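You operate a simulated robot arm through the tools that you are given. There is no shell and no other tool. Be economical: measure what you need, move in short steps, check, and stop when the job is done.

You run a simulated two-armed robot. Do the job below in one go: nothing can be reset, and whatever is moved stays where it is left.

Task
Put the book on the bedside table, roll the lint off the blue cushion and push both cushions back.
Fine: up to the bolster; the lint roller goes back. Set down upright: lint roller. What is to be rubbed or washed off counts as gone when no trace of it is left.
Where things are to end (x, y in the base frame): purple book within 6 cm of [143, -33]; yellow cushion within 4 cm of [12, -16]; blue cushion within 4 cm of [45, -16].

It is judged by the outcome, as a careful person would: the job done as asked, and still so three seconds after it is handed in. It fails if anything else is knocked over, pushed out of place, dropped, spilled or broken.

Robot
Two 7-joint arms with two-finger parallel grippers on one trunk, on a base that drives. Base frame: it is fixed to the floor where the robot stands at the start and does not move with it; the origin is under the middle of the robot, x ahead of it, y to its left, z up; the surface under the hand at the start is at about z = 45. Units: cm, degrees, N and s.
The left shoulder is at the start at [2, 13.8, 100], the right one opposite. With the tool pointing down near the work surface each hand reaches from about 10 to 40 cm from the robot's upright axis, wherever it stands, measured 20 degrees to its own side. Places, roughly: lint roller [150, -50, 50]; top of the bedside table [150, -40, 60]. Payload 1.57 kg a hand.
Tool frame (each hand has its own): the origin (TCP) lies between the finger pads and is the grasp point; the fingertips stand 3 cm ahead of it; z points along the fingers, y is the line along which they close. The gripper opens to 8 cm. The fingers are 1.7 cm wide and 1.2 cm thick; the gripper's body (4 by 8.2 cm) begins 8 cm behind the TCP.
Orientation is told as [roll, pitch, yaw] about the base's x, y, z axes, in that order, counted from this pose: with the fingers straight down and closing along the base's y, the tool's x points along the base's -x, its y along +y and its z along -z.

Tools
- The arms move only by the tool servo_tool. It takes "left_motion", "right_motion" or both (then of equal length, played together; a hand with none holds still); each is a list of rows, each a list of 7 numbers: the turn, a rotation vector about the tool's x, y, z in units of 4 degrees (1.0 is 4 degrees), then the shift along the tool's x, y, z in units of 50 mm (1.0 is 50 mm), then the finger opening in cm, from 0 to 8. In form: [[wx, wy, wz, dx, dy, dz, gripper], ...]. A call has 1 to 8 rows; each row shifts and turns the commanded pose from where the row before left it, along the tool's axes as they then stand. A call with a number of a shift or a turn outside -1 to 1 is refused whole. A row lasts 0.2 s, in which the tool goes at most 5 cm and 8.6 degrees; a call with a longer step from one row to the next is refused whole, and so is a gripper value outside its range. Where a pose cannot be reached the arm comes as near as it can. A force on the tool above 40 N (or 10 N above the force at the start of the call, whichever is more), or a blocked arm, ends the call early, and 0.2 s more pass. Each finger travels about 4.5 cm/s and halts on what it meets, pressing with about 25 N; the grip force reading is that of the motor and also rises with nothing between the fingers. The clock runs only during rows and for 0.2 s after the last one: add rows that do not move to give the fingers time. It gives the time, the measured TCP pose, the force on the tool (base axes), the opening and the grip force at its end, in the units of the frame above (readings bear some noise), with the torque about the TCP (base axes, N m) and any sound that the robot's microphone picked up.
- Cameras (640 x 400 px; columns grow to the right, rows downward): "scene" is now at [18.75, -0.77, 88.19]; the picture's right is [-0.08, -1.00, 0.00], its down [-0.58, 0.05, -0.81] and it looks along [0.81, -0.07, -0.58] (base axes); focal length 214 px, centre (320, 200). "left" rides on the left gripper at [7.2, 0.7, -12.2] in its tool frame; the picture's right is [-0.09, 1.00, 0.00], its down [-0.84, -0.08, -0.54] and it looks along [-0.54, -0.05, 0.84] (tool axes); focal length 238 px, centre (320, 200). "right" rides on the right gripper at [7.2, -0.7, -12.2] in its tool frame; the picture's right is [0.09, 1.00, 0.00], its down [-0.84, 0.08, -0.54] and it looks along [-0.54, 0.05, 0.84] (tool axes); focal length 238 px, centre (320, 200). There is no depth. A picture from a camera that has moved, and an enlarged one, comes with that camera's place and axes in the base frame and with its lens.
- grab_frame(camera): a new picture of that camera. It takes no simulated time.
- move_column(by): slides the trunk up (or, below 0, down) by that many cm; the arms and the scene camera ride with it, the base frame stays. It gives what a move gives, with no picture.
- roll_base(legs): drives the robot by 1 to 6 legs, each [ahead, left, turn to the left] in cm, cm and degrees, along the robot's own axes; the way and the turn of a leg run together, so that a leg with both is an arc; at most 150 cm and 180 degrees a leg. The arms and the cameras ride along, it lands a little off, and it stops where it bumps. It gives what a move gives.
- turn_head(pan, tilt): turns the head with the scene camera to pan (to the left, within 60 degrees either way) and tilt (down, from -29 to 69), counted from straight ahead of the robot. It gives what a move gives.
- enlarge(camera, box): a new picture of the part [left, top, right, bottom] of that camera's present view, enlarged. It takes no simulated time.
- hand_in(): hands the job in; it is judged then, once.

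Work in short steps. Places have to be worked out from the pictures, the camera data and where the tool is seen: move nearer, look again, correct. Check each grasp and each placing, and mend what went wrong. You have 120 turns and 108 pictures in all, those below and enlarged ones among them. Open the grippers and draw the arms clear of the work before you hand the job in, unless the task says otherwise; then end with one line.

The tools are called after ">>>" as name(argument=value, ...) on one line, values as JSON. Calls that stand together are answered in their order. servo_tool: Moves the arms, as the interface text tells. Its arguments: {"type":"object","properties":{"left_motion":{"type":"array"},"right_motion":{"type":"array"}},"required":[]} The other tools are called the same way: move_column (by) slides the trunk up or down; roll_base (legs) drives the base; turn_head (pan, tilt) turns the head that bears the scene camera; grab_frame (camera) takes a picture; enlarge (camera, box) takes an enlarged picture of a part of a camera's view; hand_in () hands the job in.

At the start:

```text
t: 0.0
left_eef_pos: [36.38, 12.24, 87.71]
left_ee_rot: [0.1, 16.6, 0.4]
left_ft_force: [0.0, 0.0, -0.3]
left_torque: [-0.02, 0.0, 0.03]
left_gripper_width: 7.99
left_grip_force: 0.0
right_eef_pos: [33.26, -16.17, 87.89]
right_ee_rot: [-0.2, 17.7, -0.7]
right_ft_force: [-0.3, -0.3, -0.7]
right_torque: [-0.01, -0.04, -0.01]
right_gripper_width: 7.96
right_grip_force: 0.0
trunk travel left (down, up): [-37.5, 86.5]
robot x, y, heading: [0.05, -0.37, -0.2]
head pan, tilt: [-4.9, 35.7]
```

scene: 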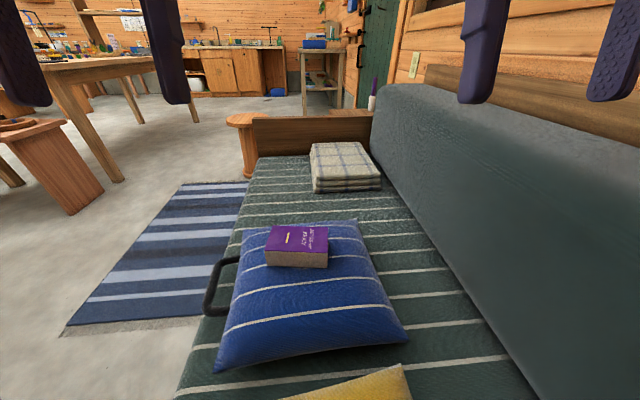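
right: 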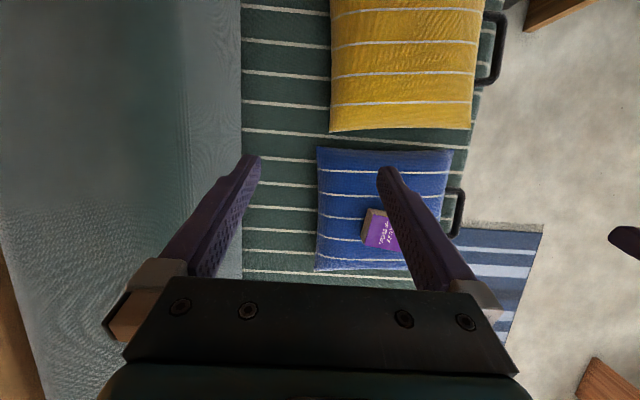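
left: 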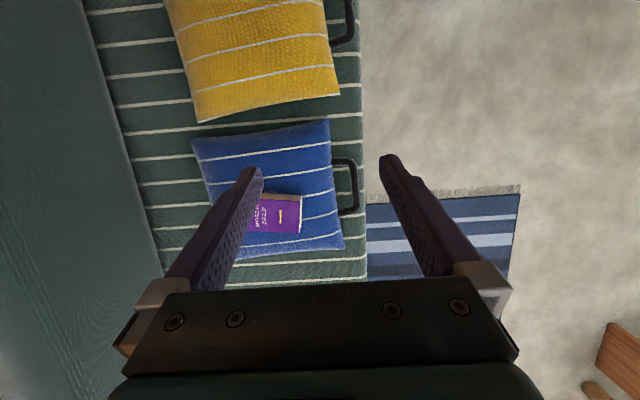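

The book lies on the blue cushion near [48, 1], and both cushions sit about 16 cm short of the bolster. I'll look closer at the book and cushion, then look round with the head.

>>> enlarge(camera="scene", box=[190, 200, 430, 400])

>>> enlarge(camera="scene", box=[220, 60, 460, 210])

>>> enlarge(camera="left", box=[150, 0, 390, 270])

>>> turn_head(pan=0, tilt=69)

```text
2.00 times, centred on (310, 300) of scene
camera zoom: at [18.75, -0.77, 88.19], right [-0.08, -1.0, 0.0], down [-0.58, 0.05, -0.81], along [0.81, -0.07, -0.58], focal length 429 px, centre (340, 0)
```

zoom: 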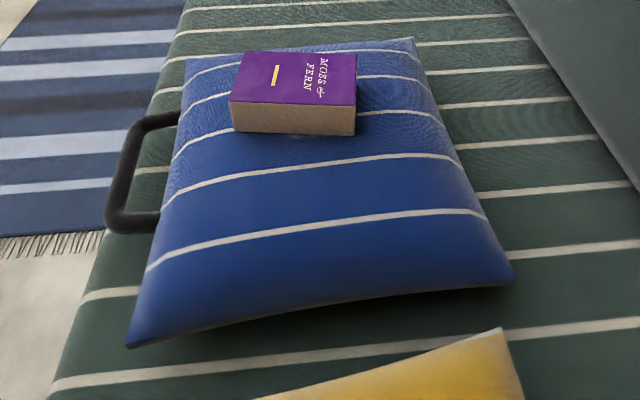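

```text
2.67 times, centred on (340, 135) of scene
camera zoom: at [18.75, -0.77, 88.19], right [-0.08, -1.0, 0.0], down [-0.58, 0.05, -0.81], along [0.81, -0.07, -0.58], focal length 572 px, centre (267, 373)
```

zoom: 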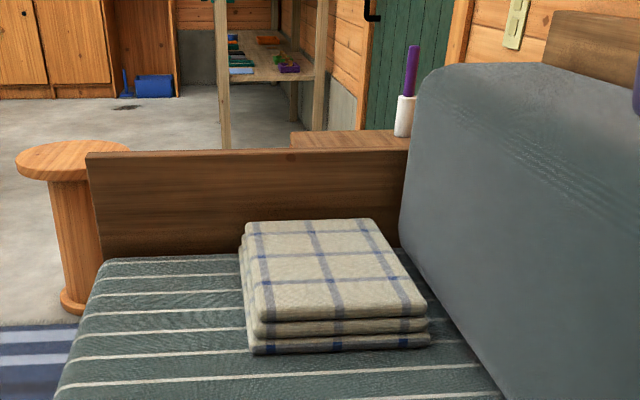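

```text
1.48 times, centred on (270, 135) of left
camera zoom: at [32.99, 12.92, 101.48], right [0.08, 1.0, -0.03], down [0.96, -0.07, 0.28], along [0.28, -0.05, -0.96], focal length 353 px, centre (394, 296)
```

zoom: 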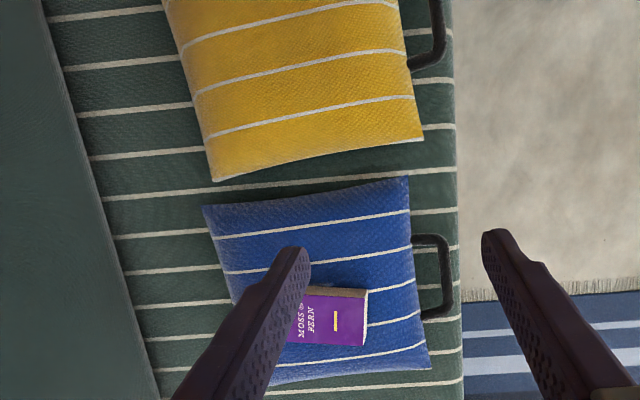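

```text
t: 1.0
left_eef_pos: [36.3, 12.26, 87.56]
left_ee_rot: [0.0, 16.6, 0.4]
left_ft_force: [-0.3, -0.1, -1.2]
left_torque: [0.0, 0.0, 0.0]
left_gripper_width: 8.0
left_grip_force: 0.0
right_eef_pos: [33.28, -16.04, 88.0]
right_ee_rot: [-0.1, 17.8, -0.5]
right_ft_force: [-0.5, 0.0, 0.3]
right_torque: [0.0, 0.0, 0.02]
right_gripper_width: 8.0
right_grip_force: 0.0
trunk travel left (down, up): [-37.5, 86.5]
robot x, y, heading: [0.02, 0.22, -0.1]
head pan, tilt: [0.0, 68.8]
```

The roller stands on the bedside table with its handle up. Next a view straight down at the cushions.

>>> grab_frame(camera="scene")

>>> enlarge(camera="right", box=[300, 130, 480, 290])

```text
101 pictures are left
camera scene: at [15.61, -0.03, 83.93], right [0.0, -1.0, 0.0], down [-0.93, 0.0, -0.36], along [0.36, 0.0, -0.93], focal length 214 px, centre (320, 200)
```

scene: 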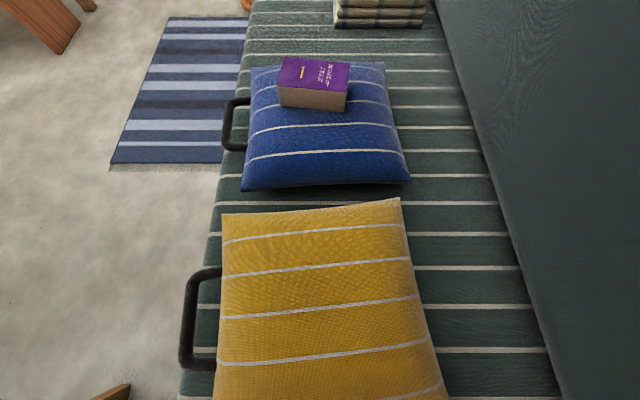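

```text
2.50 times, centred on (390, 210) of right
camera zoom: at [30.14, -16.89, 101.75], right [-0.08, 1.0, 0.03], down [0.96, 0.07, 0.26], along [0.26, 0.05, -0.97], focal length 596 px, centre (145, 175)
```

zoom: 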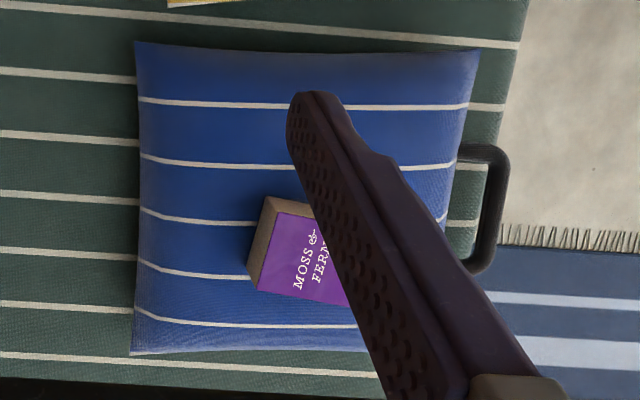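

Triangulation puts the book top at about z 58, centre [48, 1], roughly 11.4 by 7 cm and turned about -9°, so it must be gripped across the 7 cm. I'll drive so that it falls in the right hand's reach.

>>> roll_base(legs=[[20, 10, 0]])

```text
t: 2.7
left_eef_pos: [56.04, 22.63, 87.64]
left_ee_rot: [0.1, 16.6, 0.4]
left_ft_force: [0.5, -0.1, -0.2]
left_torque: [-0.03, 0.02, 0.03]
left_gripper_width: 8.0
left_grip_force: 0.2
right_eef_pos: [52.99, -5.93, 87.88]
right_ee_rot: [-0.1, 17.8, -0.5]
right_ft_force: [-0.7, 0.3, 0.5]
right_torque: [0.01, 0.03, 0.02]
right_gripper_width: 7.98
right_grip_force: 0.1
trunk travel left (down, up): [-37.5, 86.5]
robot x, y, heading: [19.69, 10.09, 0.3]
head pan, tilt: [0.0, 68.8]
```

The base drives freely here. Facing the bolster lines the fingers up with the book's narrow side, so I'll stand on the floor side at heading -99°.

>>> roll_base(legs=[[42.7, 17.2, 0], [0, 0, -99]])

>>> servo_tool(right_motion=[[0, -1, 0, 0, 0, 0, 8], [0, -1, 0, 0, 0, 0, 8], [0, -1, 0, 0, 0, 0, 8], [0, -1, 0, 0, 0, 0, 8], [0, -0.4, 0, 0, 0, 0, 8]])

>>> grab_frame(camera="right")

>>> grab_frame(camera="scene")

```text
t: 9.6
left_eef_pos: [70.43, -10.33, 87.74]
left_ee_rot: [0.1, 16.7, -97.4]
left_ft_force: [1.1, -1.1, -0.1]
left_torque: [-0.01, -0.01, 0.03]
left_gripper_width: 8.01
left_grip_force: 0.1
right_eef_pos: [42.61, -3.35, 87.97]
right_ee_rot: [0.0, 17.9, -98.5]
right_ft_force: [0.3, 0.1, -0.9]
right_torque: [-0.04, 0.0, 0.0]
right_gripper_width: 7.99
right_grip_force: 0.0
trunk travel left (down, up): [-37.5, 86.5]
robot x, y, heading: [62.96, 26.7, -97.9]
head pan, tilt: [0.0, 68.8]
```

```text
t: 10.8
left_eef_pos: [70.4, -10.33, 87.66]
left_ee_rot: [0.1, 16.7, -97.5]
left_ft_force: [0.2, -0.6, 0.0]
left_torque: [0.02, -0.06, -0.01]
left_gripper_width: 8.0
left_grip_force: 0.0
right_eef_pos: [42.52, -2.88, 86.59]
right_ee_rot: [-1.0, 2.9, -98.9]
right_ft_force: [-0.1, 0.5, -0.5]
right_torque: [-0.01, 0.0, 0.01]
right_gripper_width: 7.97
right_grip_force: 0.2
trunk travel left (down, up): [-37.5, 86.5]
robot x, y, heading: [63.34, 27.45, -98.2]
head pan, tilt: [0.0, 68.8]
```

```text
99 pictures are left
camera right: at [43.05, 3.49, 99.09], right [1.0, -0.06, -0.01], down [-0.05, -0.87, 0.5], along [-0.04, -0.49, -0.87], focal length 238 px, centre (320, 200)
```

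right: 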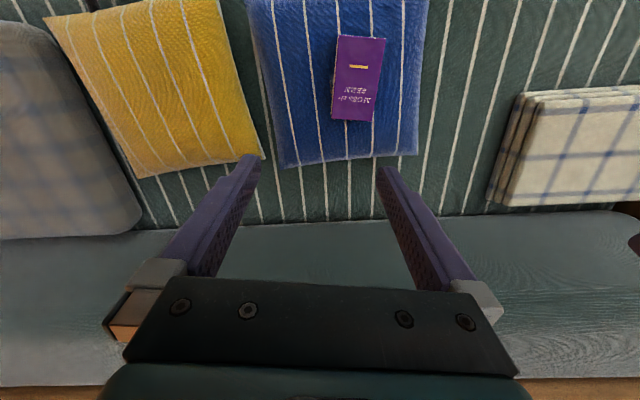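

```text
98 pictures are left
camera scene: at [61.02, 11.95, 83.92], right [-0.99, 0.14, 0.0], down [0.13, 0.92, -0.36], along [-0.05, -0.36, -0.93], focal length 214 px, centre (320, 200)
```

scene: 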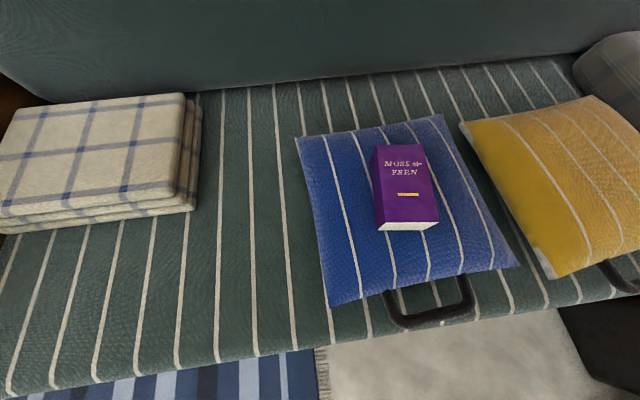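

The right hand is aligned with the book; I'll move it over the book at about z 71 and look.

>>> servo_tool(right_motion=[[0, 0, 0, 0.23, 0.24, 0.75, 8], [0, 0, 0, 0.23, 0.24, 0.75, 8], [0, 0, 0, 0.23, 0.24, 0.75, 8], [0, 0, 0, 0.23, 0.24, 0.75, 8], [0, 0, 0, 0, 0, 0, 8]])

>>> grab_frame(camera="right")

>>> enlarge(camera="scene", box=[290, 100, 530, 250])

```text
t: 12.0
left_eef_pos: [70.4, -10.42, 87.59]
left_ee_rot: [0.1, 16.8, -97.5]
left_ft_force: [0.1, -0.2, 0.3]
left_torque: [-0.03, 0.01, -0.01]
left_gripper_width: 7.99
left_grip_force: 0.0
right_eef_pos: [47.87, 0.74, 73.06]
right_ee_rot: [-0.1, 0.2, -98.5]
right_ft_force: [-0.5, -0.1, 0.4]
right_torque: [-0.02, -0.01, 0.0]
right_gripper_width: 7.99
right_grip_force: 0.0
trunk travel left (down, up): [-37.5, 86.5]
robot x, y, heading: [63.23, 27.15, -97.9]
head pan, tilt: [0.0, 68.8]
```

```text
97 pictures are left
camera right: at [48.32, 7.74, 85.26], right [1.0, -0.06, 0.0], down [-0.05, -0.84, 0.54], along [-0.03, -0.54, -0.84], focal length 238 px, centre (320, 200)
```

right: 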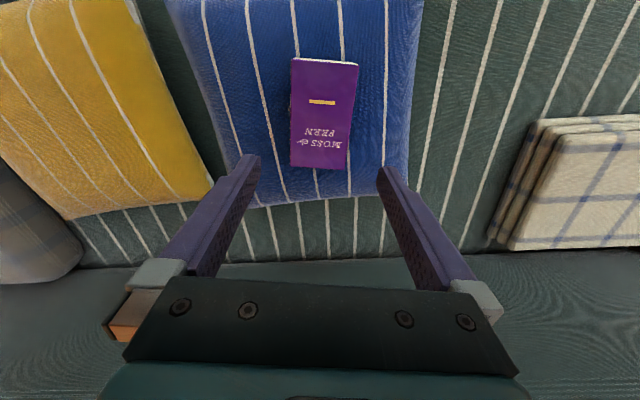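

```text
2.67 times, centred on (410, 175) of scene
camera zoom: at [61.0, 11.94, 83.93], right [-0.99, 0.14, 0.0], down [0.13, 0.92, -0.36], along [-0.05, -0.36, -0.93], focal length 572 px, centre (80, 267)
```

zoom: 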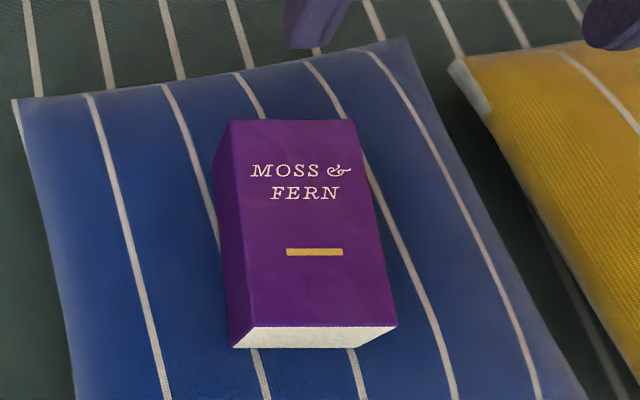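

The book resolves to centre [48.2, 0.85], width about 6.8 cm and long axis at 83°. I'll trim the yaw and come down to just above the book's top for a check.

>>> servo_tool(right_motion=[[0, 0, -0.4, 0, 0.06, 0.6, 8], [0, 0, 0, 0, 0, 0.6, 8], [0, 0, 0, 0, 0, 0.6, 8], [0, 0, 0, 0, 0, 0.4, 8], [0, 0, 0, 0, 0, 0, 8], [0, 0, 0, 0, 0, 0, 8]])

>>> grab_frame(camera="right")

>>> grab_frame(camera="scene")

```text
t: 13.4
left_eef_pos: [70.31, -10.41, 87.71]
left_ee_rot: [0.0, 16.7, -97.5]
left_ft_force: [0.7, 0.6, 0.2]
left_torque: [0.0, -0.04, -0.01]
left_gripper_width: 8.04
left_grip_force: 0.1
right_eef_pos: [48.16, 0.54, 61.91]
right_ee_rot: [-0.1, 0.2, -96.9]
right_ft_force: [0.2, 0.4, 0.0]
right_torque: [-0.01, -0.02, -0.01]
right_gripper_width: 8.01
right_grip_force: 0.1
trunk travel left (down, up): [-37.5, 86.5]
robot x, y, heading: [63.16, 27.44, -98.0]
head pan, tilt: [0.0, 68.8]
```

```text
95 pictures are left
camera right: at [48.46, 7.59, 74.15], right [1.0, -0.03, 0.0], down [-0.02, -0.84, 0.54], along [-0.02, -0.54, -0.84], focal length 238 px, centre (320, 200)
```

right: 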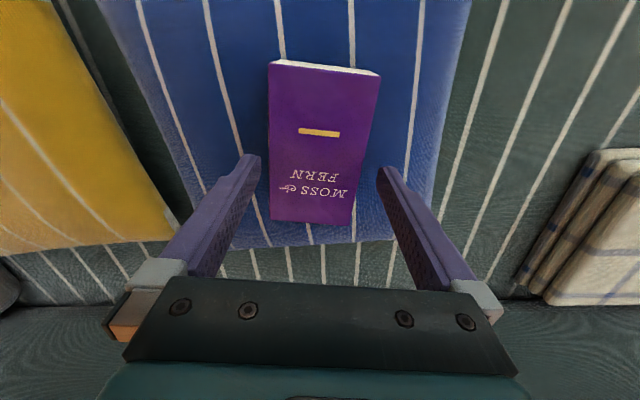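

```text
94 pictures are left
camera scene: at [61.03, 11.95, 83.92], right [-0.99, 0.14, 0.0], down [0.13, 0.92, -0.36], along [-0.05, -0.36, -0.93], focal length 214 px, centre (320, 200)
```

scene: 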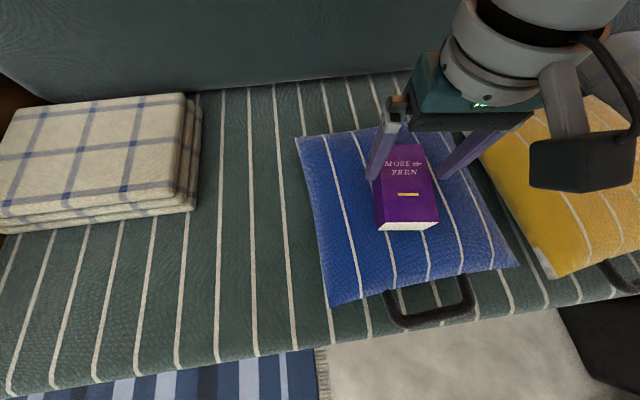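

Alignment is good; centring is within 0.2 cm. I'll descend to z 57.4 and close on the book.

>>> servo_tool(right_motion=[[0, 0, 0, 0, -0.04, 0.3, 8], [0, 0, 0, 0, 0, 0.3, 8], [0, 0, 0, 0, 0, 0.3, 8], [0, 0, 0, 0, 0, 0, 8]])

>>> grab_frame(camera="right")

```text
t: 14.4
left_eef_pos: [70.18, -10.37, 87.61]
left_ee_rot: [0.1, 16.7, -97.4]
left_ft_force: [0.6, 0.0, 0.5]
left_torque: [0.01, -0.02, -0.03]
left_gripper_width: 7.98
left_grip_force: 0.0
right_eef_pos: [48.08, 0.71, 57.39]
right_ee_rot: [0.0, 0.2, -96.9]
right_ft_force: [-0.7, 0.2, 0.1]
right_torque: [-0.01, 0.06, 0.0]
right_gripper_width: 8.01
right_grip_force: 0.1
trunk travel left (down, up): [-37.5, 86.5]
robot x, y, heading: [63.32, 27.21, -98.0]
head pan, tilt: [0.0, 68.8]
```

```text
93 pictures are left
camera right: at [48.25, 7.7, 69.64], right [1.0, -0.03, 0.0], down [-0.02, -0.84, 0.54], along [-0.02, -0.54, -0.84], focal length 238 px, centre (320, 200)
```

right: 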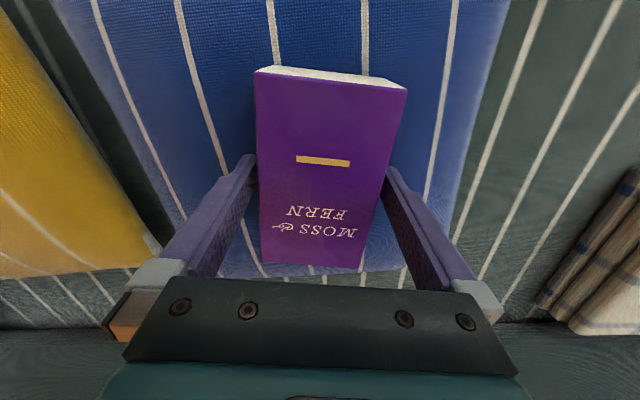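

The fingers straddle the book with no contact. Closing, then lifting a little.

>>> servo_tool(right_motion=[[0, 0, 0, 0, 0, 0, 5], [0, 0, 0, 0, 0, 0, 5], [0, 0, 0, 0, 0, 0, 5], [0, 0, 0, 0, 0, -0.3, 5], [0, 0, 0, 0, 0, -0.7, 5], [0, 0, 0, 0, 0, -0.8, 5], [0, 0, 0, 0, 0, -0.8, 5], [0, 0, 0, 0, 0, 0, 5]])

>>> grab_frame(camera="scene")

>>> grab_frame(camera="right")

```text
t: 16.2
left_eef_pos: [70.35, -10.34, 87.69]
left_ee_rot: [0.1, 16.7, -97.5]
left_ft_force: [0.0, 0.5, 0.5]
left_torque: [0.02, 0.01, -0.02]
left_gripper_width: 8.01
left_grip_force: 0.1
right_eef_pos: [48.02, 0.62, 70.49]
right_ee_rot: [-0.1, 0.3, -96.9]
right_ft_force: [-0.2, -0.1, -1.9]
right_torque: [0.0, -0.07, 0.02]
right_gripper_width: 6.8
right_grip_force: 25.1
trunk travel left (down, up): [-37.5, 86.5]
robot x, y, heading: [63.05, 27.53, -98.0]
head pan, tilt: [0.0, 68.8]
```

```text
92 pictures are left
camera scene: at [61.04, 11.97, 83.92], right [-0.99, 0.14, 0.0], down [0.13, 0.92, -0.36], along [-0.05, -0.36, -0.93], focal length 214 px, centre (320, 200)
```

scene: 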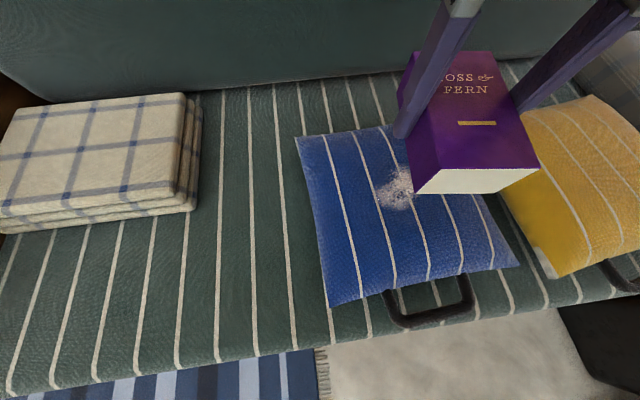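

```text
91 pictures are left
camera right: at [48.22, 7.66, 82.73], right [1.0, -0.03, 0.0], down [-0.02, -0.84, 0.54], along [-0.02, -0.54, -0.84], focal length 238 px, centre (320, 200)
```

right: 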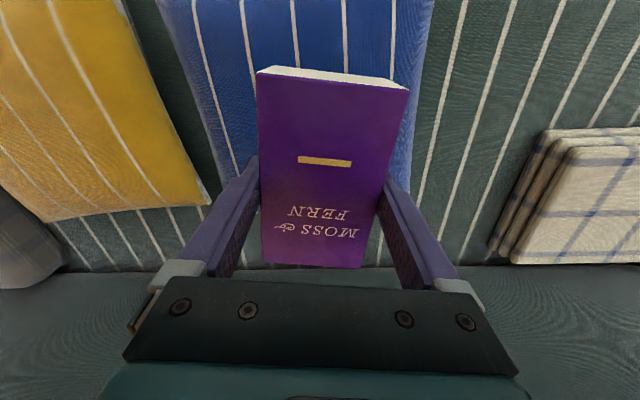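

The lint patch was hidden under the book, which is held firmly. I'll lift higher, then drive sideways toward the bedside table, staying well back, and look.

>>> servo_tool(right_motion=[[0, 0, 0, 0, 0, -0.7, 5], [0, 0, 0, 0, 0, -0.7, 5], [0, 0, 0, 0, 0, -0.7, 5], [0, 0, 0, 0, 0, -0.5, 5], [0, 0, 0, 0, 0, 0, 5]])

>>> roll_base(legs=[[-14, 64, 0]])

>>> turn_head(pan=10, tilt=45)

>>> grab_frame(camera="scene")

```text
t: 17.4
left_eef_pos: [70.33, -10.27, 87.59]
left_ee_rot: [0.1, 16.8, -97.6]
left_ft_force: [-0.3, 0.1, 0.4]
left_torque: [0.01, 0.02, -0.02]
left_gripper_width: 7.99
left_grip_force: 0.1
right_eef_pos: [48.0, 0.64, 83.43]
right_ee_rot: [-0.1, 0.3, -96.9]
right_ft_force: [0.0, 0.1, -2.6]
right_torque: [-0.04, 0.02, 0.01]
right_gripper_width: 6.76
right_grip_force: 25.1
trunk travel left (down, up): [-37.5, 86.5]
robot x, y, heading: [63.65, 27.3, -98.0]
head pan, tilt: [0.0, 68.8]
```

```text
t: 21.1
left_eef_pos: [136.44, -5.59, 87.7]
left_ee_rot: [0.1, 16.6, -97.8]
left_ft_force: [-0.2, -0.2, -0.1]
left_torque: [-0.01, -0.01, 0.0]
left_gripper_width: 8.01
left_grip_force: 0.0
right_eef_pos: [114.4, 5.37, 83.54]
right_ee_rot: [-0.1, 0.2, -97.2]
right_ft_force: [0.8, -0.7, -2.1]
right_torque: [0.01, -0.01, -0.02]
right_gripper_width: 6.77
right_grip_force: 24.9
trunk travel left (down, up): [-37.5, 86.5]
robot x, y, heading: [129.46, 32.01, -98.1]
head pan, tilt: [0.0, 68.8]
```

```text
t: 22.0
left_eef_pos: [136.43, -5.73, 87.65]
left_ee_rot: [0.2, 16.7, -97.8]
left_ft_force: [-0.7, -1.0, 0.1]
left_torque: [0.01, -0.02, 0.04]
left_gripper_width: 7.98
left_grip_force: 0.0
right_eef_pos: [114.29, 5.29, 83.42]
right_ee_rot: [-0.1, 0.2, -97.3]
right_ft_force: [0.2, 0.2, -2.0]
right_torque: [-0.02, 0.02, 0.0]
right_gripper_width: 6.79
right_grip_force: 25.3
trunk travel left (down, up): [-37.5, 86.5]
robot x, y, heading: [129.49, 31.74, -98.2]
head pan, tilt: [10.0, 45.0]
```

```text
90 pictures are left
camera scene: at [128.32, 14.01, 86.8], right [-1.0, -0.03, 0.0], down [-0.02, 0.71, -0.71], along [0.02, -0.71, -0.71], focal length 214 px, centre (320, 200)
```

scene: 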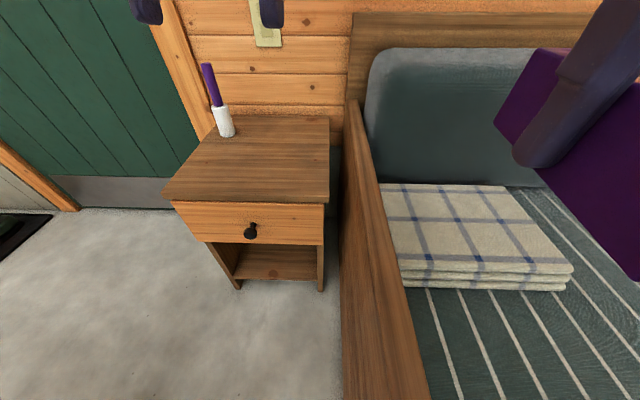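

The bedside table top spans about x 127–157, y -12…-47; the roller stands near [154, -37]. I'll pull the left hand back from the wall and extend the right hand, so the base can stay clear of the table.

>>> servo_tool(left_motion=[[0, -1, 0, 0.6, 0, 0, 8], [0, -1, 0, 0.6, 0, 0, 8], [0, -1, 0, 0.6, 0, 0, 8], [0, -1, 0, 0.6, 0, 0, 8], [0, 0, 0, 0, 0, 0, 8]], right_motion=[[0, 0, 0, -0.45, 0, 0, 5], [0, 0, 0, -0.45, 0, 0, 5], [0, 0, 0, -0.45, 0, 0, 5], [0, 0, 0, -0.45, 0, 0, 5], [0, 0, 0, 0, 0, 0, 5]])

>>> roll_base(legs=[[0, 32, 0], [12, 0, 0]])

>>> grab_frame(camera="scene")

```text
t: 23.1
left_eef_pos: [140.56, 7.16, 85.17]
left_ee_rot: [9.3, 9.9, -95.1]
left_ft_force: [0.2, -0.2, 0.3]
left_torque: [-0.01, 0.01, 0.01]
left_gripper_width: 8.0
left_grip_force: 0.0
right_eef_pos: [113.28, -3.65, 83.43]
right_ee_rot: [-0.2, 0.4, -97.2]
right_ft_force: [-0.5, 0.2, -2.5]
right_torque: [0.03, 0.04, -0.04]
right_gripper_width: 6.81
right_grip_force: 24.9
trunk travel left (down, up): [-37.5, 86.5]
robot x, y, heading: [129.51, 32.28, -98.2]
head pan, tilt: [10.0, 45.0]
stopped in row 5 (left hand): the arm was blocked; the commanded pose is now the measured one
```

```text
t: 26.1
left_eef_pos: [170.71, -9.35, 85.24]
left_ee_rot: [9.3, 9.7, -95.2]
left_ft_force: [0.6, 0.6, 0.0]
left_torque: [0.02, -0.01, -0.01]
left_gripper_width: 8.02
left_grip_force: 0.1
right_eef_pos: [143.33, -20.1, 83.35]
right_ee_rot: [-0.1, 0.2, -97.1]
right_ft_force: [-0.7, -0.5, -2.0]
right_torque: [-0.02, 0.0, 0.02]
right_gripper_width: 6.8
right_grip_force: 24.8
trunk travel left (down, up): [-37.5, 86.5]
robot x, y, heading: [159.74, 15.75, -98.1]
head pan, tilt: [10.0, 45.0]
```

```text
89 pictures are left
camera scene: at [158.41, -2.43, 86.81], right [-1.0, -0.03, 0.0], down [-0.02, 0.71, -0.71], along [0.02, -0.71, -0.71], focal length 214 px, centre (320, 200)
```

scene: 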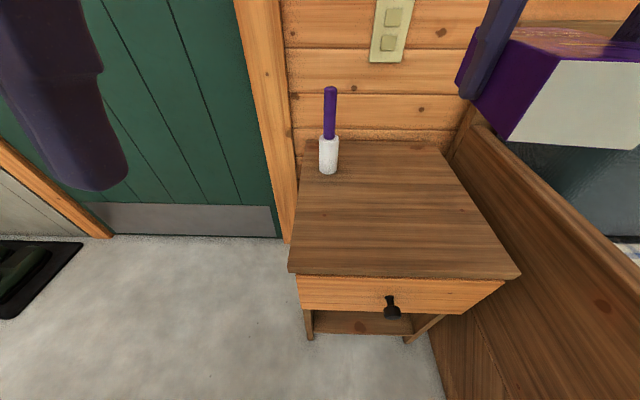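

Combining both views puts the table top at z≈54.7, spanning x 127–164, y -19…-59, with the roller near [158, -45]. I'll drive 12 cm ahead to bring the book over its place.

>>> roll_base(legs=[[12, -1, 0]])

>>> grab_frame(camera="right")

>>> grab_frame(camera="scene")

```text
t: 27.3
left_eef_pos: [168.05, -21.01, 85.21]
left_ee_rot: [9.3, 9.9, -95.0]
left_ft_force: [0.2, 0.9, 0.5]
left_torque: [0.04, 0.03, -0.03]
left_gripper_width: 8.01
left_grip_force: 0.0
right_eef_pos: [140.69, -31.8, 83.43]
right_ee_rot: [-0.2, 0.3, -97.0]
right_ft_force: [0.3, -0.7, -2.6]
right_torque: [-0.01, 0.01, -0.01]
right_gripper_width: 6.75
right_grip_force: 24.8
trunk travel left (down, up): [-37.5, 86.5]
robot x, y, heading: [157.03, 3.58, -97.9]
head pan, tilt: [10.0, 45.0]
```

```text
88 pictures are left
camera right: at [140.96, -24.8, 95.66], right [1.0, -0.03, 0.0], down [-0.02, -0.84, 0.54], along [-0.02, -0.54, -0.84], focal length 238 px, centre (320, 200)
```

right: 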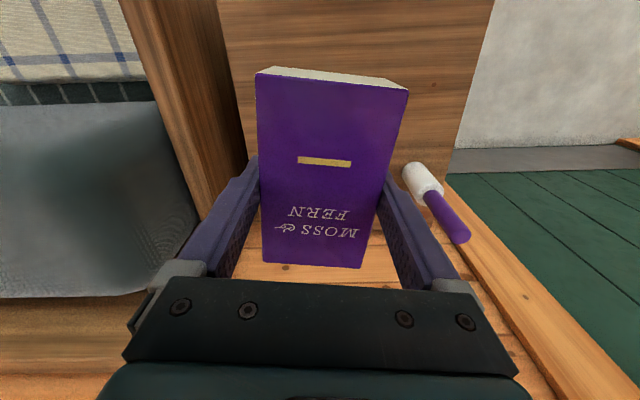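

```text
87 pictures are left
camera scene: at [155.74, -14.21, 86.81], right [-1.0, -0.03, 0.0], down [-0.02, 0.71, -0.71], along [0.02, -0.71, -0.71], focal length 214 px, centre (320, 200)
```

scene: 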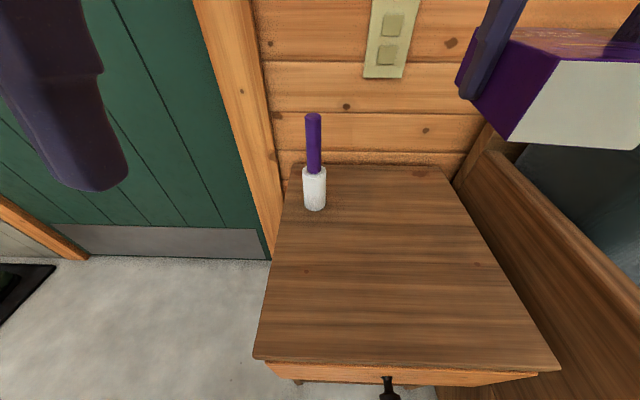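

The book hangs over its place, clear of the roller. Lowering to about 2.5 cm above the table first.

>>> servo_tool(right_motion=[[0, 0, 0, 0, 0.15, 0.6, 5], [0, 0, 0, 0, 0.15, 0.7, 5], [0, 0, 0, 0, 0, 0.8, 5], [0, 0, 0, 0, 0, 0.8, 5], [0, 0, 0, 0, 0, 0.8, 5], [0, 0, 0, 0, 0, 0.6, 5], [0, 0, 0, 0, 0, 0.3, 5], [0, 0, 0, 0, 0, 0, 5]])

>>> grab_frame(camera="scene")

```text
t: 29.1
left_eef_pos: [168.05, -20.97, 85.22]
left_ee_rot: [9.3, 9.8, -95.1]
left_ft_force: [-1.0, -0.2, 0.7]
left_torque: [-0.02, -0.02, -0.01]
left_gripper_width: 8.0
left_grip_force: 0.1
right_eef_pos: [142.27, -31.72, 60.23]
right_ee_rot: [-0.1, 0.4, -97.0]
right_ft_force: [-0.3, -0.3, -1.4]
right_torque: [0.03, 0.0, 0.04]
right_gripper_width: 6.78
right_grip_force: 24.9
trunk travel left (down, up): [-37.5, 86.5]
robot x, y, heading: [156.42, 3.66, -98.3]
head pan, tilt: [10.0, 45.0]
```

```text
86 pictures are left
camera scene: at [155.74, -14.18, 86.81], right [-1.0, -0.03, 0.0], down [-0.02, 0.71, -0.71], along [0.02, -0.71, -0.71], focal length 214 px, centre (320, 200)
```

scene: 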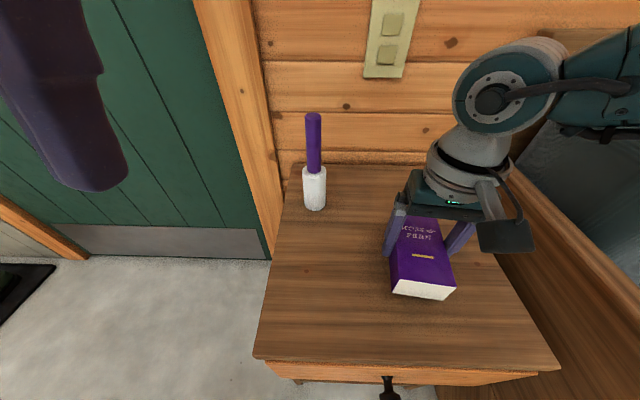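

Still free in the air (only its weight on the sensor). I'll ease down in small steps until it touches.

>>> servo_tool(right_motion=[[0, 0, 0, 0, 0, 0.1, 5], [0, 0, 0, 0, 0, 0.1, 5], [0, 0, 0, 0, 0, 0.1, 5], [0, 0, 0, 0, 0, 0.1, 5], [0, 0, 0, 0, 0, 0.06, 5], [0, 0, 0, 0, 0, 0, 5]])

```text
t: 30.5
left_eef_pos: [167.87, -21.04, 85.19]
left_ee_rot: [9.3, 9.9, -95.0]
left_ft_force: [-0.2, -0.5, 0.3]
left_torque: [0.01, 0.0, 0.0]
left_gripper_width: 8.01
left_grip_force: 0.1
right_eef_pos: [142.28, -31.9, 58.09]
right_ee_rot: [0.0, 0.3, -97.0]
right_ft_force: [-0.1, 4.6, 21.6]
right_torque: [-0.01, -0.28, -0.23]
right_gripper_width: 6.81
right_grip_force: 24.7
trunk travel left (down, up): [-37.5, 86.5]
robot x, y, heading: [156.53, 3.98, -98.1]
head pan, tilt: [10.0, 45.0]
```

Contact at TCP z 58.1 (22 N). I'll ease off a hair, open, and rise.

>>> servo_tool(right_motion=[[0, 0, 0, 0, 0, -0.02, 6.8], [0, 0, 0, 0, 0, 0, 8], [0, 0, 0, 0, 0, 0, 8], [0, 0, 0, 0, 0, 0, 8], [0, 0, 0, 0, 0, -0.3, 8], [0, 0, 0, 0, 0, -0.7, 8], [0, 0, 0, 0, 0, -0.8, 8], [0, 0, 0, 0, 0, 0, 8]])

>>> grab_frame(camera="right")

>>> grab_frame(camera="scene")

```text
t: 32.3
left_eef_pos: [167.99, -20.98, 85.19]
left_ee_rot: [9.4, 9.9, -95.0]
left_ft_force: [-0.1, 0.3, -0.3]
left_torque: [0.01, -0.01, 0.0]
left_gripper_width: 8.01
left_grip_force: 0.2
right_eef_pos: [142.34, -31.81, 67.21]
right_ee_rot: [-0.2, 0.3, -97.1]
right_ft_force: [1.3, 0.2, 0.2]
right_torque: [0.04, 0.01, 0.02]
right_gripper_width: 8.02
right_grip_force: 0.0
trunk travel left (down, up): [-37.5, 86.5]
robot x, y, heading: [156.55, 3.95, -98.1]
head pan, tilt: [10.0, 45.0]
```

```text
85 pictures are left
camera right: at [142.57, -24.75, 79.41], right [1.0, -0.03, 0.0], down [-0.02, -0.84, 0.54], along [-0.02, -0.54, -0.84], focal length 238 px, centre (320, 200)
```

right: 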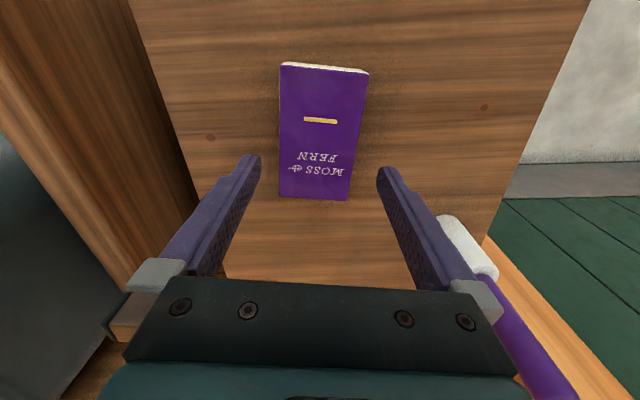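

```text
84 pictures are left
camera scene: at [155.75, -14.18, 86.81], right [-1.0, -0.03, 0.0], down [-0.02, 0.71, -0.71], along [0.02, -0.71, -0.71], focal length 214 px, centre (320, 200)
```

scene: 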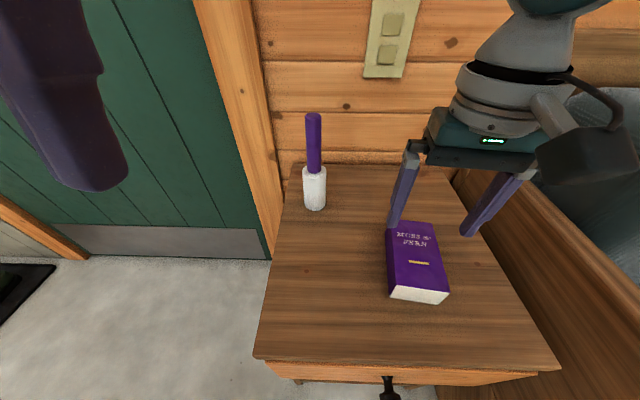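

The book sits flat near [142.3, -31.9]. Next I lift clear, tilt the right gripper 20° tip-toward-robot (so the roller later lies flat with the wrist above it), and drive round to the free corner near the roller.

>>> servo_tool(right_motion=[[0, 0, 0, 0, 0, -0.8, 8], [0, 0, 0, 0, 0, -0.85, 8], [0, 0, 0, 0, 0, -0.85, 8], [0, 0, 0, 0, 0, -0.85, 8], [0, 0, 0, 0, 0, -0.85, 8], [0, 0, 0, 0, 0, 0, 8]])

>>> roll_base(legs=[[-4, 28, 0], [0, 0, -26], [12, 8, 0]])

>>> servo_tool(right_motion=[[0, 1, 0, 0, 0, 0, 8], [0, 1, 0, 0, 0, 0, 8], [0, 1, 0, 0, 0, 0, 8], [0, 1, 0, 0, 0, 0, 8], [0, 1, 0, 0, 0, 0, 8], [0, 0, 0, 0, 0, 0, 8]])

>>> turn_head(pan=-15, tilt=45)

>>> grab_frame(camera="scene")

>>> grab_frame(camera="right")

```text
t: 33.7
left_eef_pos: [168.14, -20.87, 85.11]
left_ee_rot: [9.4, 9.9, -94.9]
left_ft_force: [-0.3, 0.5, 0.4]
left_torque: [0.0, -0.01, 0.0]
left_gripper_width: 8.0
left_grip_force: 0.0
right_eef_pos: [142.21, -31.7, 87.19]
right_ee_rot: [-0.2, 1.9, -97.3]
right_ft_force: [0.3, -0.2, -0.3]
right_torque: [0.0, 0.01, 0.0]
right_gripper_width: 8.01
right_grip_force: 0.1
trunk travel left (down, up): [-37.5, 86.5]
robot x, y, heading: [156.82, 3.71, -98.3]
head pan, tilt: [10.0, 45.0]
```

```text
t: 38.0
left_eef_pos: [184.18, -37.78, 85.13]
left_ee_rot: [9.4, 9.9, -121.3]
left_ft_force: [-0.2, 0.2, -0.3]
left_torque: [0.01, 0.01, 0.02]
left_gripper_width: 8.02
left_grip_force: 0.1
right_eef_pos: [156.25, -36.12, 87.18]
right_ee_rot: [-0.3, 1.8, -123.1]
right_ft_force: [0.3, 0.2, 0.3]
right_torque: [0.03, 0.01, 0.01]
right_gripper_width: 8.01
right_grip_force: 0.1
trunk travel left (down, up): [-37.5, 86.5]
robot x, y, heading: [184.92, -10.7, -124.0]
head pan, tilt: [10.0, 45.0]
```

```text
t: 39.4
left_eef_pos: [184.01, -37.68, 85.06]
left_ee_rot: [9.3, 9.9, -121.2]
left_ft_force: [0.5, 0.2, -1.3]
left_torque: [0.0, 0.01, 0.02]
left_gripper_width: 8.0
left_grip_force: 0.1
right_eef_pos: [156.21, -35.85, 86.64]
right_ee_rot: [-0.1, 22.7, -123.6]
right_ft_force: [0.3, 0.0, 0.5]
right_torque: [-0.01, 0.02, -0.01]
right_gripper_width: 8.02
right_grip_force: 0.0
trunk travel left (down, up): [-37.5, 86.5]
robot x, y, heading: [184.98, -10.73, -124.1]
head pan, tilt: [10.0, 45.0]
```

```text
t: 40.3
left_eef_pos: [184.11, -37.61, 85.21]
left_ee_rot: [9.2, 9.8, -121.2]
left_ft_force: [-1.0, 0.8, 0.2]
left_torque: [-0.01, -0.03, -0.02]
left_gripper_width: 7.98
left_grip_force: 0.1
right_eef_pos: [156.27, -35.83, 86.66]
right_ee_rot: [-0.3, 22.6, -123.5]
right_ft_force: [0.0, 0.5, -1.3]
right_torque: [-0.02, -0.01, -0.03]
right_gripper_width: 8.01
right_grip_force: 0.0
trunk travel left (down, up): [-37.5, 86.5]
robot x, y, heading: [185.09, -10.74, -124.1]
head pan, tilt: [-15.0, 45.0]
```

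```text
83 pictures are left
camera scene: at [173.24, -24.14, 86.81], right [-0.65, 0.76, 0.0], down [0.54, 0.46, -0.71], along [-0.54, -0.46, -0.71], focal length 214 px, centre (320, 200)
```

scene: 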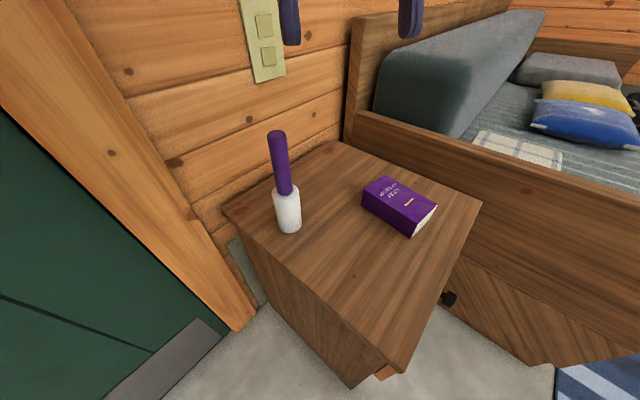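

```text
82 pictures are left
camera right: at [156.8, -34.01, 100.65], right [0.88, -0.48, 0.03], down [-0.47, -0.86, 0.18], along [-0.06, -0.17, -0.98], focal length 238 px, centre (320, 200)
```

right: 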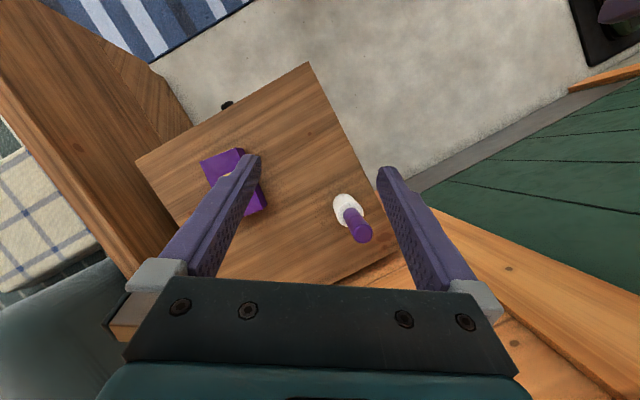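

Both views agree: the roller axis is at about [157.5, -44.9], top z≈74, handle from z 64 up. I'll creep the base nearer (clear of the table corner) and recheck.

>>> roll_base(legs=[[6.2, 4.2, 0]])

>>> grab_frame(camera="right")

```text
t: 41.3
left_eef_pos: [184.09, -45.16, 85.15]
left_ee_rot: [9.3, 9.9, -121.2]
left_ft_force: [-0.4, -0.6, 1.0]
left_torque: [0.05, 0.03, 0.02]
left_gripper_width: 8.01
left_grip_force: 0.1
right_eef_pos: [156.35, -43.37, 86.59]
right_ee_rot: [-0.3, 22.7, -123.4]
right_ft_force: [0.1, 0.5, -0.4]
right_torque: [-0.03, 0.0, -0.01]
right_gripper_width: 8.01
right_grip_force: 0.1
trunk travel left (down, up): [-37.5, 86.5]
robot x, y, heading: [185.0, -18.11, -124.0]
head pan, tilt: [-15.0, 45.0]
```

```text
81 pictures are left
camera right: at [156.87, -41.54, 100.65], right [0.88, -0.47, 0.03], down [-0.47, -0.86, 0.18], along [-0.06, -0.17, -0.98], focal length 238 px, centre (320, 200)
```

right: 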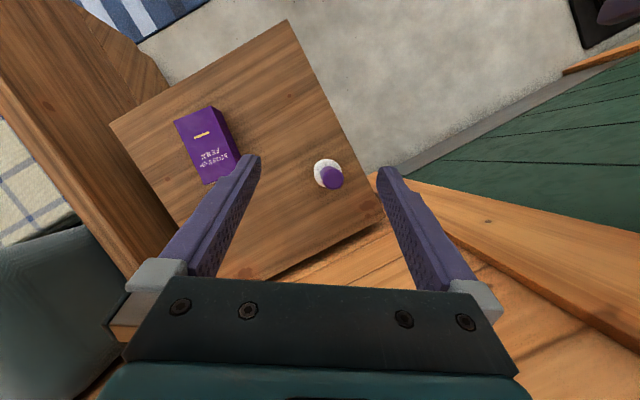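

The axis is confirmed at [157.4, -44.7]. I'll stage above the handle at z≈80 with fingers astride it.

>>> servo_tool(right_motion=[[0, 0, 0, -0.2, 0.11, 0.39, 8], [0, 0, 0, -0.2, 0.11, 0.39, 8], [0, 0, 0, -0.2, 0.11, 0.39, 8], [0, 0, 0, 0, 0, 0, 8], [0, 0, 0, 0, 0, 0, 8]])

>>> grab_frame(camera="right")

>>> grab_frame(camera="scene")

```text
t: 42.5
left_eef_pos: [184.05, -45.25, 85.22]
left_ee_rot: [9.4, 9.9, -121.2]
left_ft_force: [0.1, 1.3, -0.5]
left_torque: [-0.01, -0.02, -0.02]
left_gripper_width: 7.99
left_grip_force: 0.0
right_eef_pos: [157.36, -44.68, 80.11]
right_ee_rot: [-0.3, 22.6, -123.4]
right_ft_force: [0.2, -1.1, -0.1]
right_torque: [0.01, 0.01, 0.0]
right_gripper_width: 8.01
right_grip_force: 0.0
trunk travel left (down, up): [-37.5, 86.5]
robot x, y, heading: [185.01, -18.15, -124.1]
head pan, tilt: [-15.0, 45.0]
```

```text
80 pictures are left
camera right: at [157.92, -42.81, 94.15], right [0.88, -0.47, 0.03], down [-0.47, -0.86, 0.18], along [-0.06, -0.17, -0.98], focal length 238 px, centre (320, 200)
```

right: 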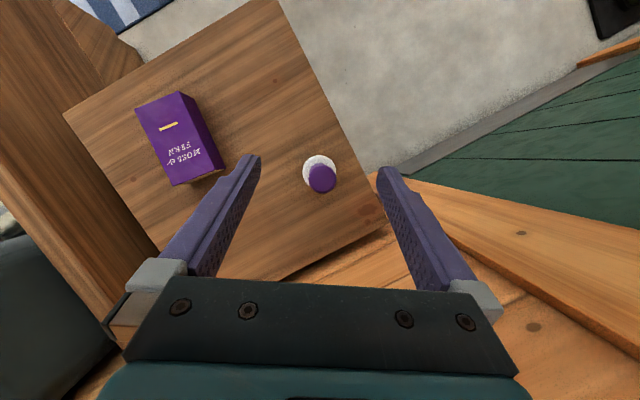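

```text
79 pictures are left
camera scene: at [173.25, -31.63, 86.81], right [-0.65, 0.76, 0.0], down [0.54, 0.46, -0.71], along [-0.54, -0.46, -0.71], focal length 214 px, centre (320, 200)
```

scene: 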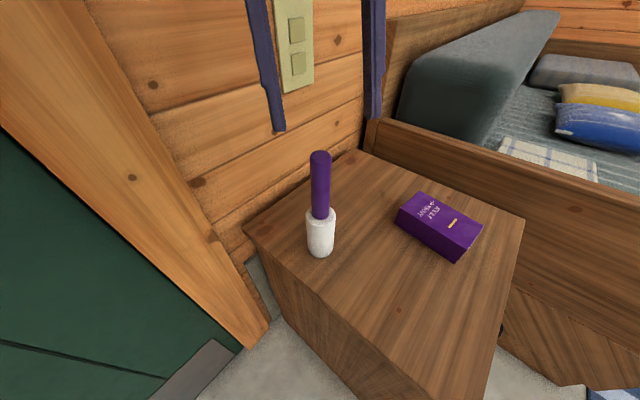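

Lined up within 0.3 cm. Descending straight down to z≈68.8 around the handle.

>>> servo_tool(right_motion=[[0, 0, 0, -0.145, 0.01, 0.348, 8], [0, 0, 0, -0.145, 0.01, 0.348, 8], [0, 0, 0, -0.145, 0, 0.348, 8], [0, 0, 0, -0.145, 0, 0.348, 8], [0, 0, 0, -0.145, 0, 0.348, 8], [0, 0, 0, -0.145, 0, 0.348, 8], [0, 0, 0, 0, 0, 0, 8]])

>>> grab_frame(camera="scene")

>>> grab_frame(camera="right")

```text
t: 44.1
left_eef_pos: [184.06, -45.19, 85.21]
left_ee_rot: [9.3, 10.0, -121.2]
left_ft_force: [0.2, 0.6, 0.9]
left_torque: [-0.02, -0.01, 0.0]
left_gripper_width: 8.0
left_grip_force: 0.0
right_eef_pos: [157.76, -44.13, 69.04]
right_ee_rot: [-0.3, 22.6, -123.3]
right_ft_force: [-0.6, 0.4, -0.2]
right_torque: [0.0, 0.01, -0.01]
right_gripper_width: 8.02
right_grip_force: 0.0
right hand out of reach, approached as far as the arm can: row 6
trunk travel left (down, up): [-37.5, 86.5]
robot x, y, heading: [184.96, -18.04, -124.4]
head pan, tilt: [-15.0, 45.0]
```

```text
78 pictures are left
camera scene: at [173.23, -31.63, 86.81], right [-0.65, 0.76, 0.0], down [0.54, 0.46, -0.71], along [-0.54, -0.46, -0.71], focal length 214 px, centre (320, 200)
```

scene: 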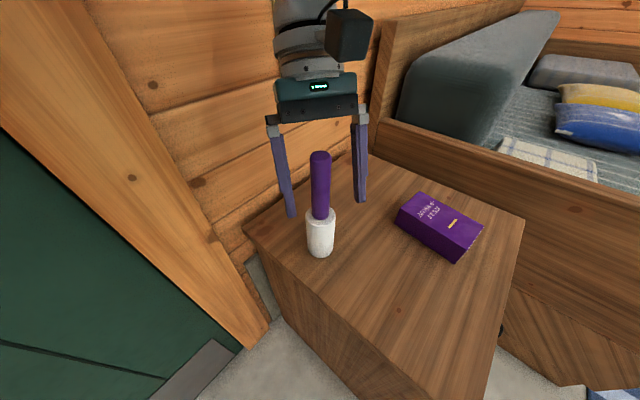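

```text
77 pictures are left
camera right: at [158.29, -42.3, 83.08], right [0.88, -0.47, 0.03], down [-0.47, -0.86, 0.18], along [-0.06, -0.17, -0.98], focal length 238 px, centre (320, 200)
```

right: 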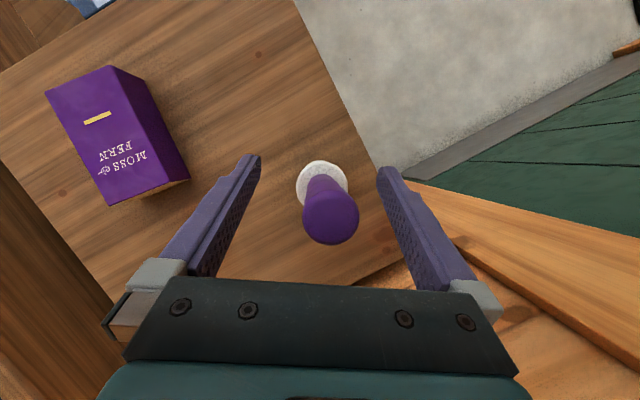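

The hand is at its reach limit, 0.7 cm short of centred on the handle. I'll creep the base 1 cm ahead, along the open slot between the fingers.

>>> roll_base(legs=[[1.0, 0, 0]])

>>> grab_frame(camera="right")

```text
t: 44.9
left_eef_pos: [183.58, -46.1, 85.17]
left_ee_rot: [9.2, 9.9, -121.2]
left_ft_force: [0.6, 0.0, -0.3]
left_torque: [-0.02, -0.02, -0.01]
left_gripper_width: 8.02
left_grip_force: 0.0
right_eef_pos: [157.1, -44.96, 69.03]
right_ee_rot: [-0.3, 22.6, -123.3]
right_ft_force: [0.2, -0.1, 0.1]
right_torque: [0.01, -0.02, -0.03]
right_gripper_width: 7.99
right_grip_force: 0.1
trunk travel left (down, up): [-37.5, 86.5]
robot x, y, heading: [184.35, -18.35, -124.3]
head pan, tilt: [-15.0, 45.0]
```

```text
76 pictures are left
camera right: at [157.74, -43.14, 83.1], right [0.88, -0.47, 0.03], down [-0.47, -0.86, 0.18], along [-0.06, -0.17, -0.98], focal length 238 px, centre (320, 200)
```

right: 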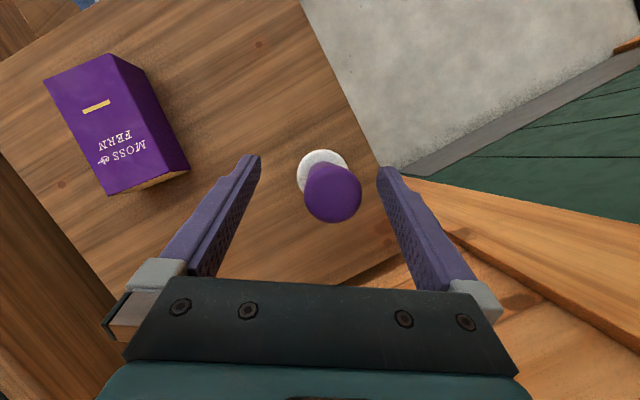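

Handle sits between the pads, about 0.4 cm off centre; I'll correct that sideways and close gently.

>>> servo_tool(right_motion=[[0, 0, 0, 0, 0.07, 0, 8], [0, 0, 0, 0, 0, 0, 6], [0, 0, 0, 0, 0, 0, 4.5], [0, 0, 0, 0, 0, 0, 3.2], [0, 0, 0, 0, 0, 0, 1.5], [0, 0, 0, 0, 0, 0, 1.5], [0, 0, 0, 0, 0, 0, 1.5]])

>>> grab_frame(camera="scene")

>>> grab_frame(camera="right")

```text
t: 46.5
left_eef_pos: [183.61, -46.07, 85.12]
left_ee_rot: [9.3, 10.0, -121.2]
left_ft_force: [-0.1, 0.5, 0.2]
left_torque: [0.0, -0.02, 0.01]
left_gripper_width: 7.99
left_grip_force: 0.0
right_eef_pos: [157.49, -45.07, 69.07]
right_ee_rot: [-0.4, 22.7, -123.4]
right_ft_force: [-0.3, -0.2, 0.8]
right_torque: [0.1, 0.08, 0.03]
right_gripper_width: 2.38
right_grip_force: 24.6
trunk travel left (down, up): [-37.5, 86.5]
robot x, y, heading: [184.1, -19.16, -124.2]
head pan, tilt: [-15.0, 45.0]
```

```text
75 pictures are left
camera scene: at [172.69, -32.45, 86.81], right [-0.65, 0.76, 0.0], down [0.54, 0.46, -0.71], along [-0.54, -0.46, -0.71], focal length 214 px, centre (320, 200)
```

scene: 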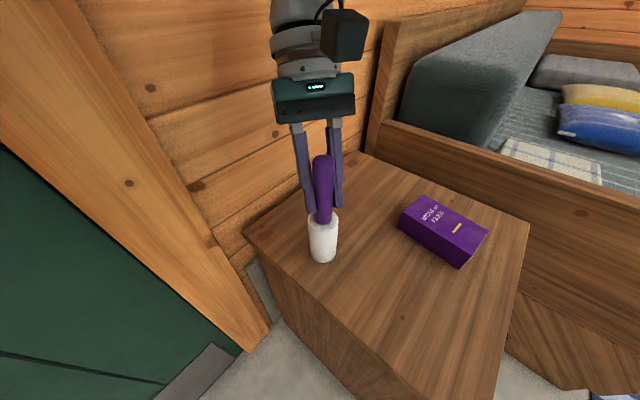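

```text
74 pictures are left
camera right: at [158.03, -43.28, 83.08], right [0.88, -0.47, 0.03], down [-0.47, -0.86, 0.18], along [-0.06, -0.17, -0.98], focal length 238 px, centre (320, 200)
```

right: 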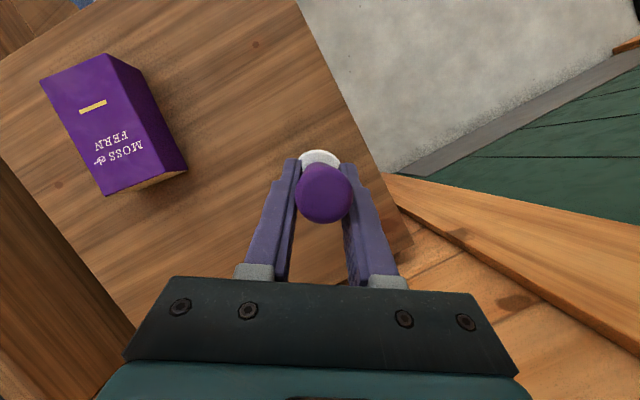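

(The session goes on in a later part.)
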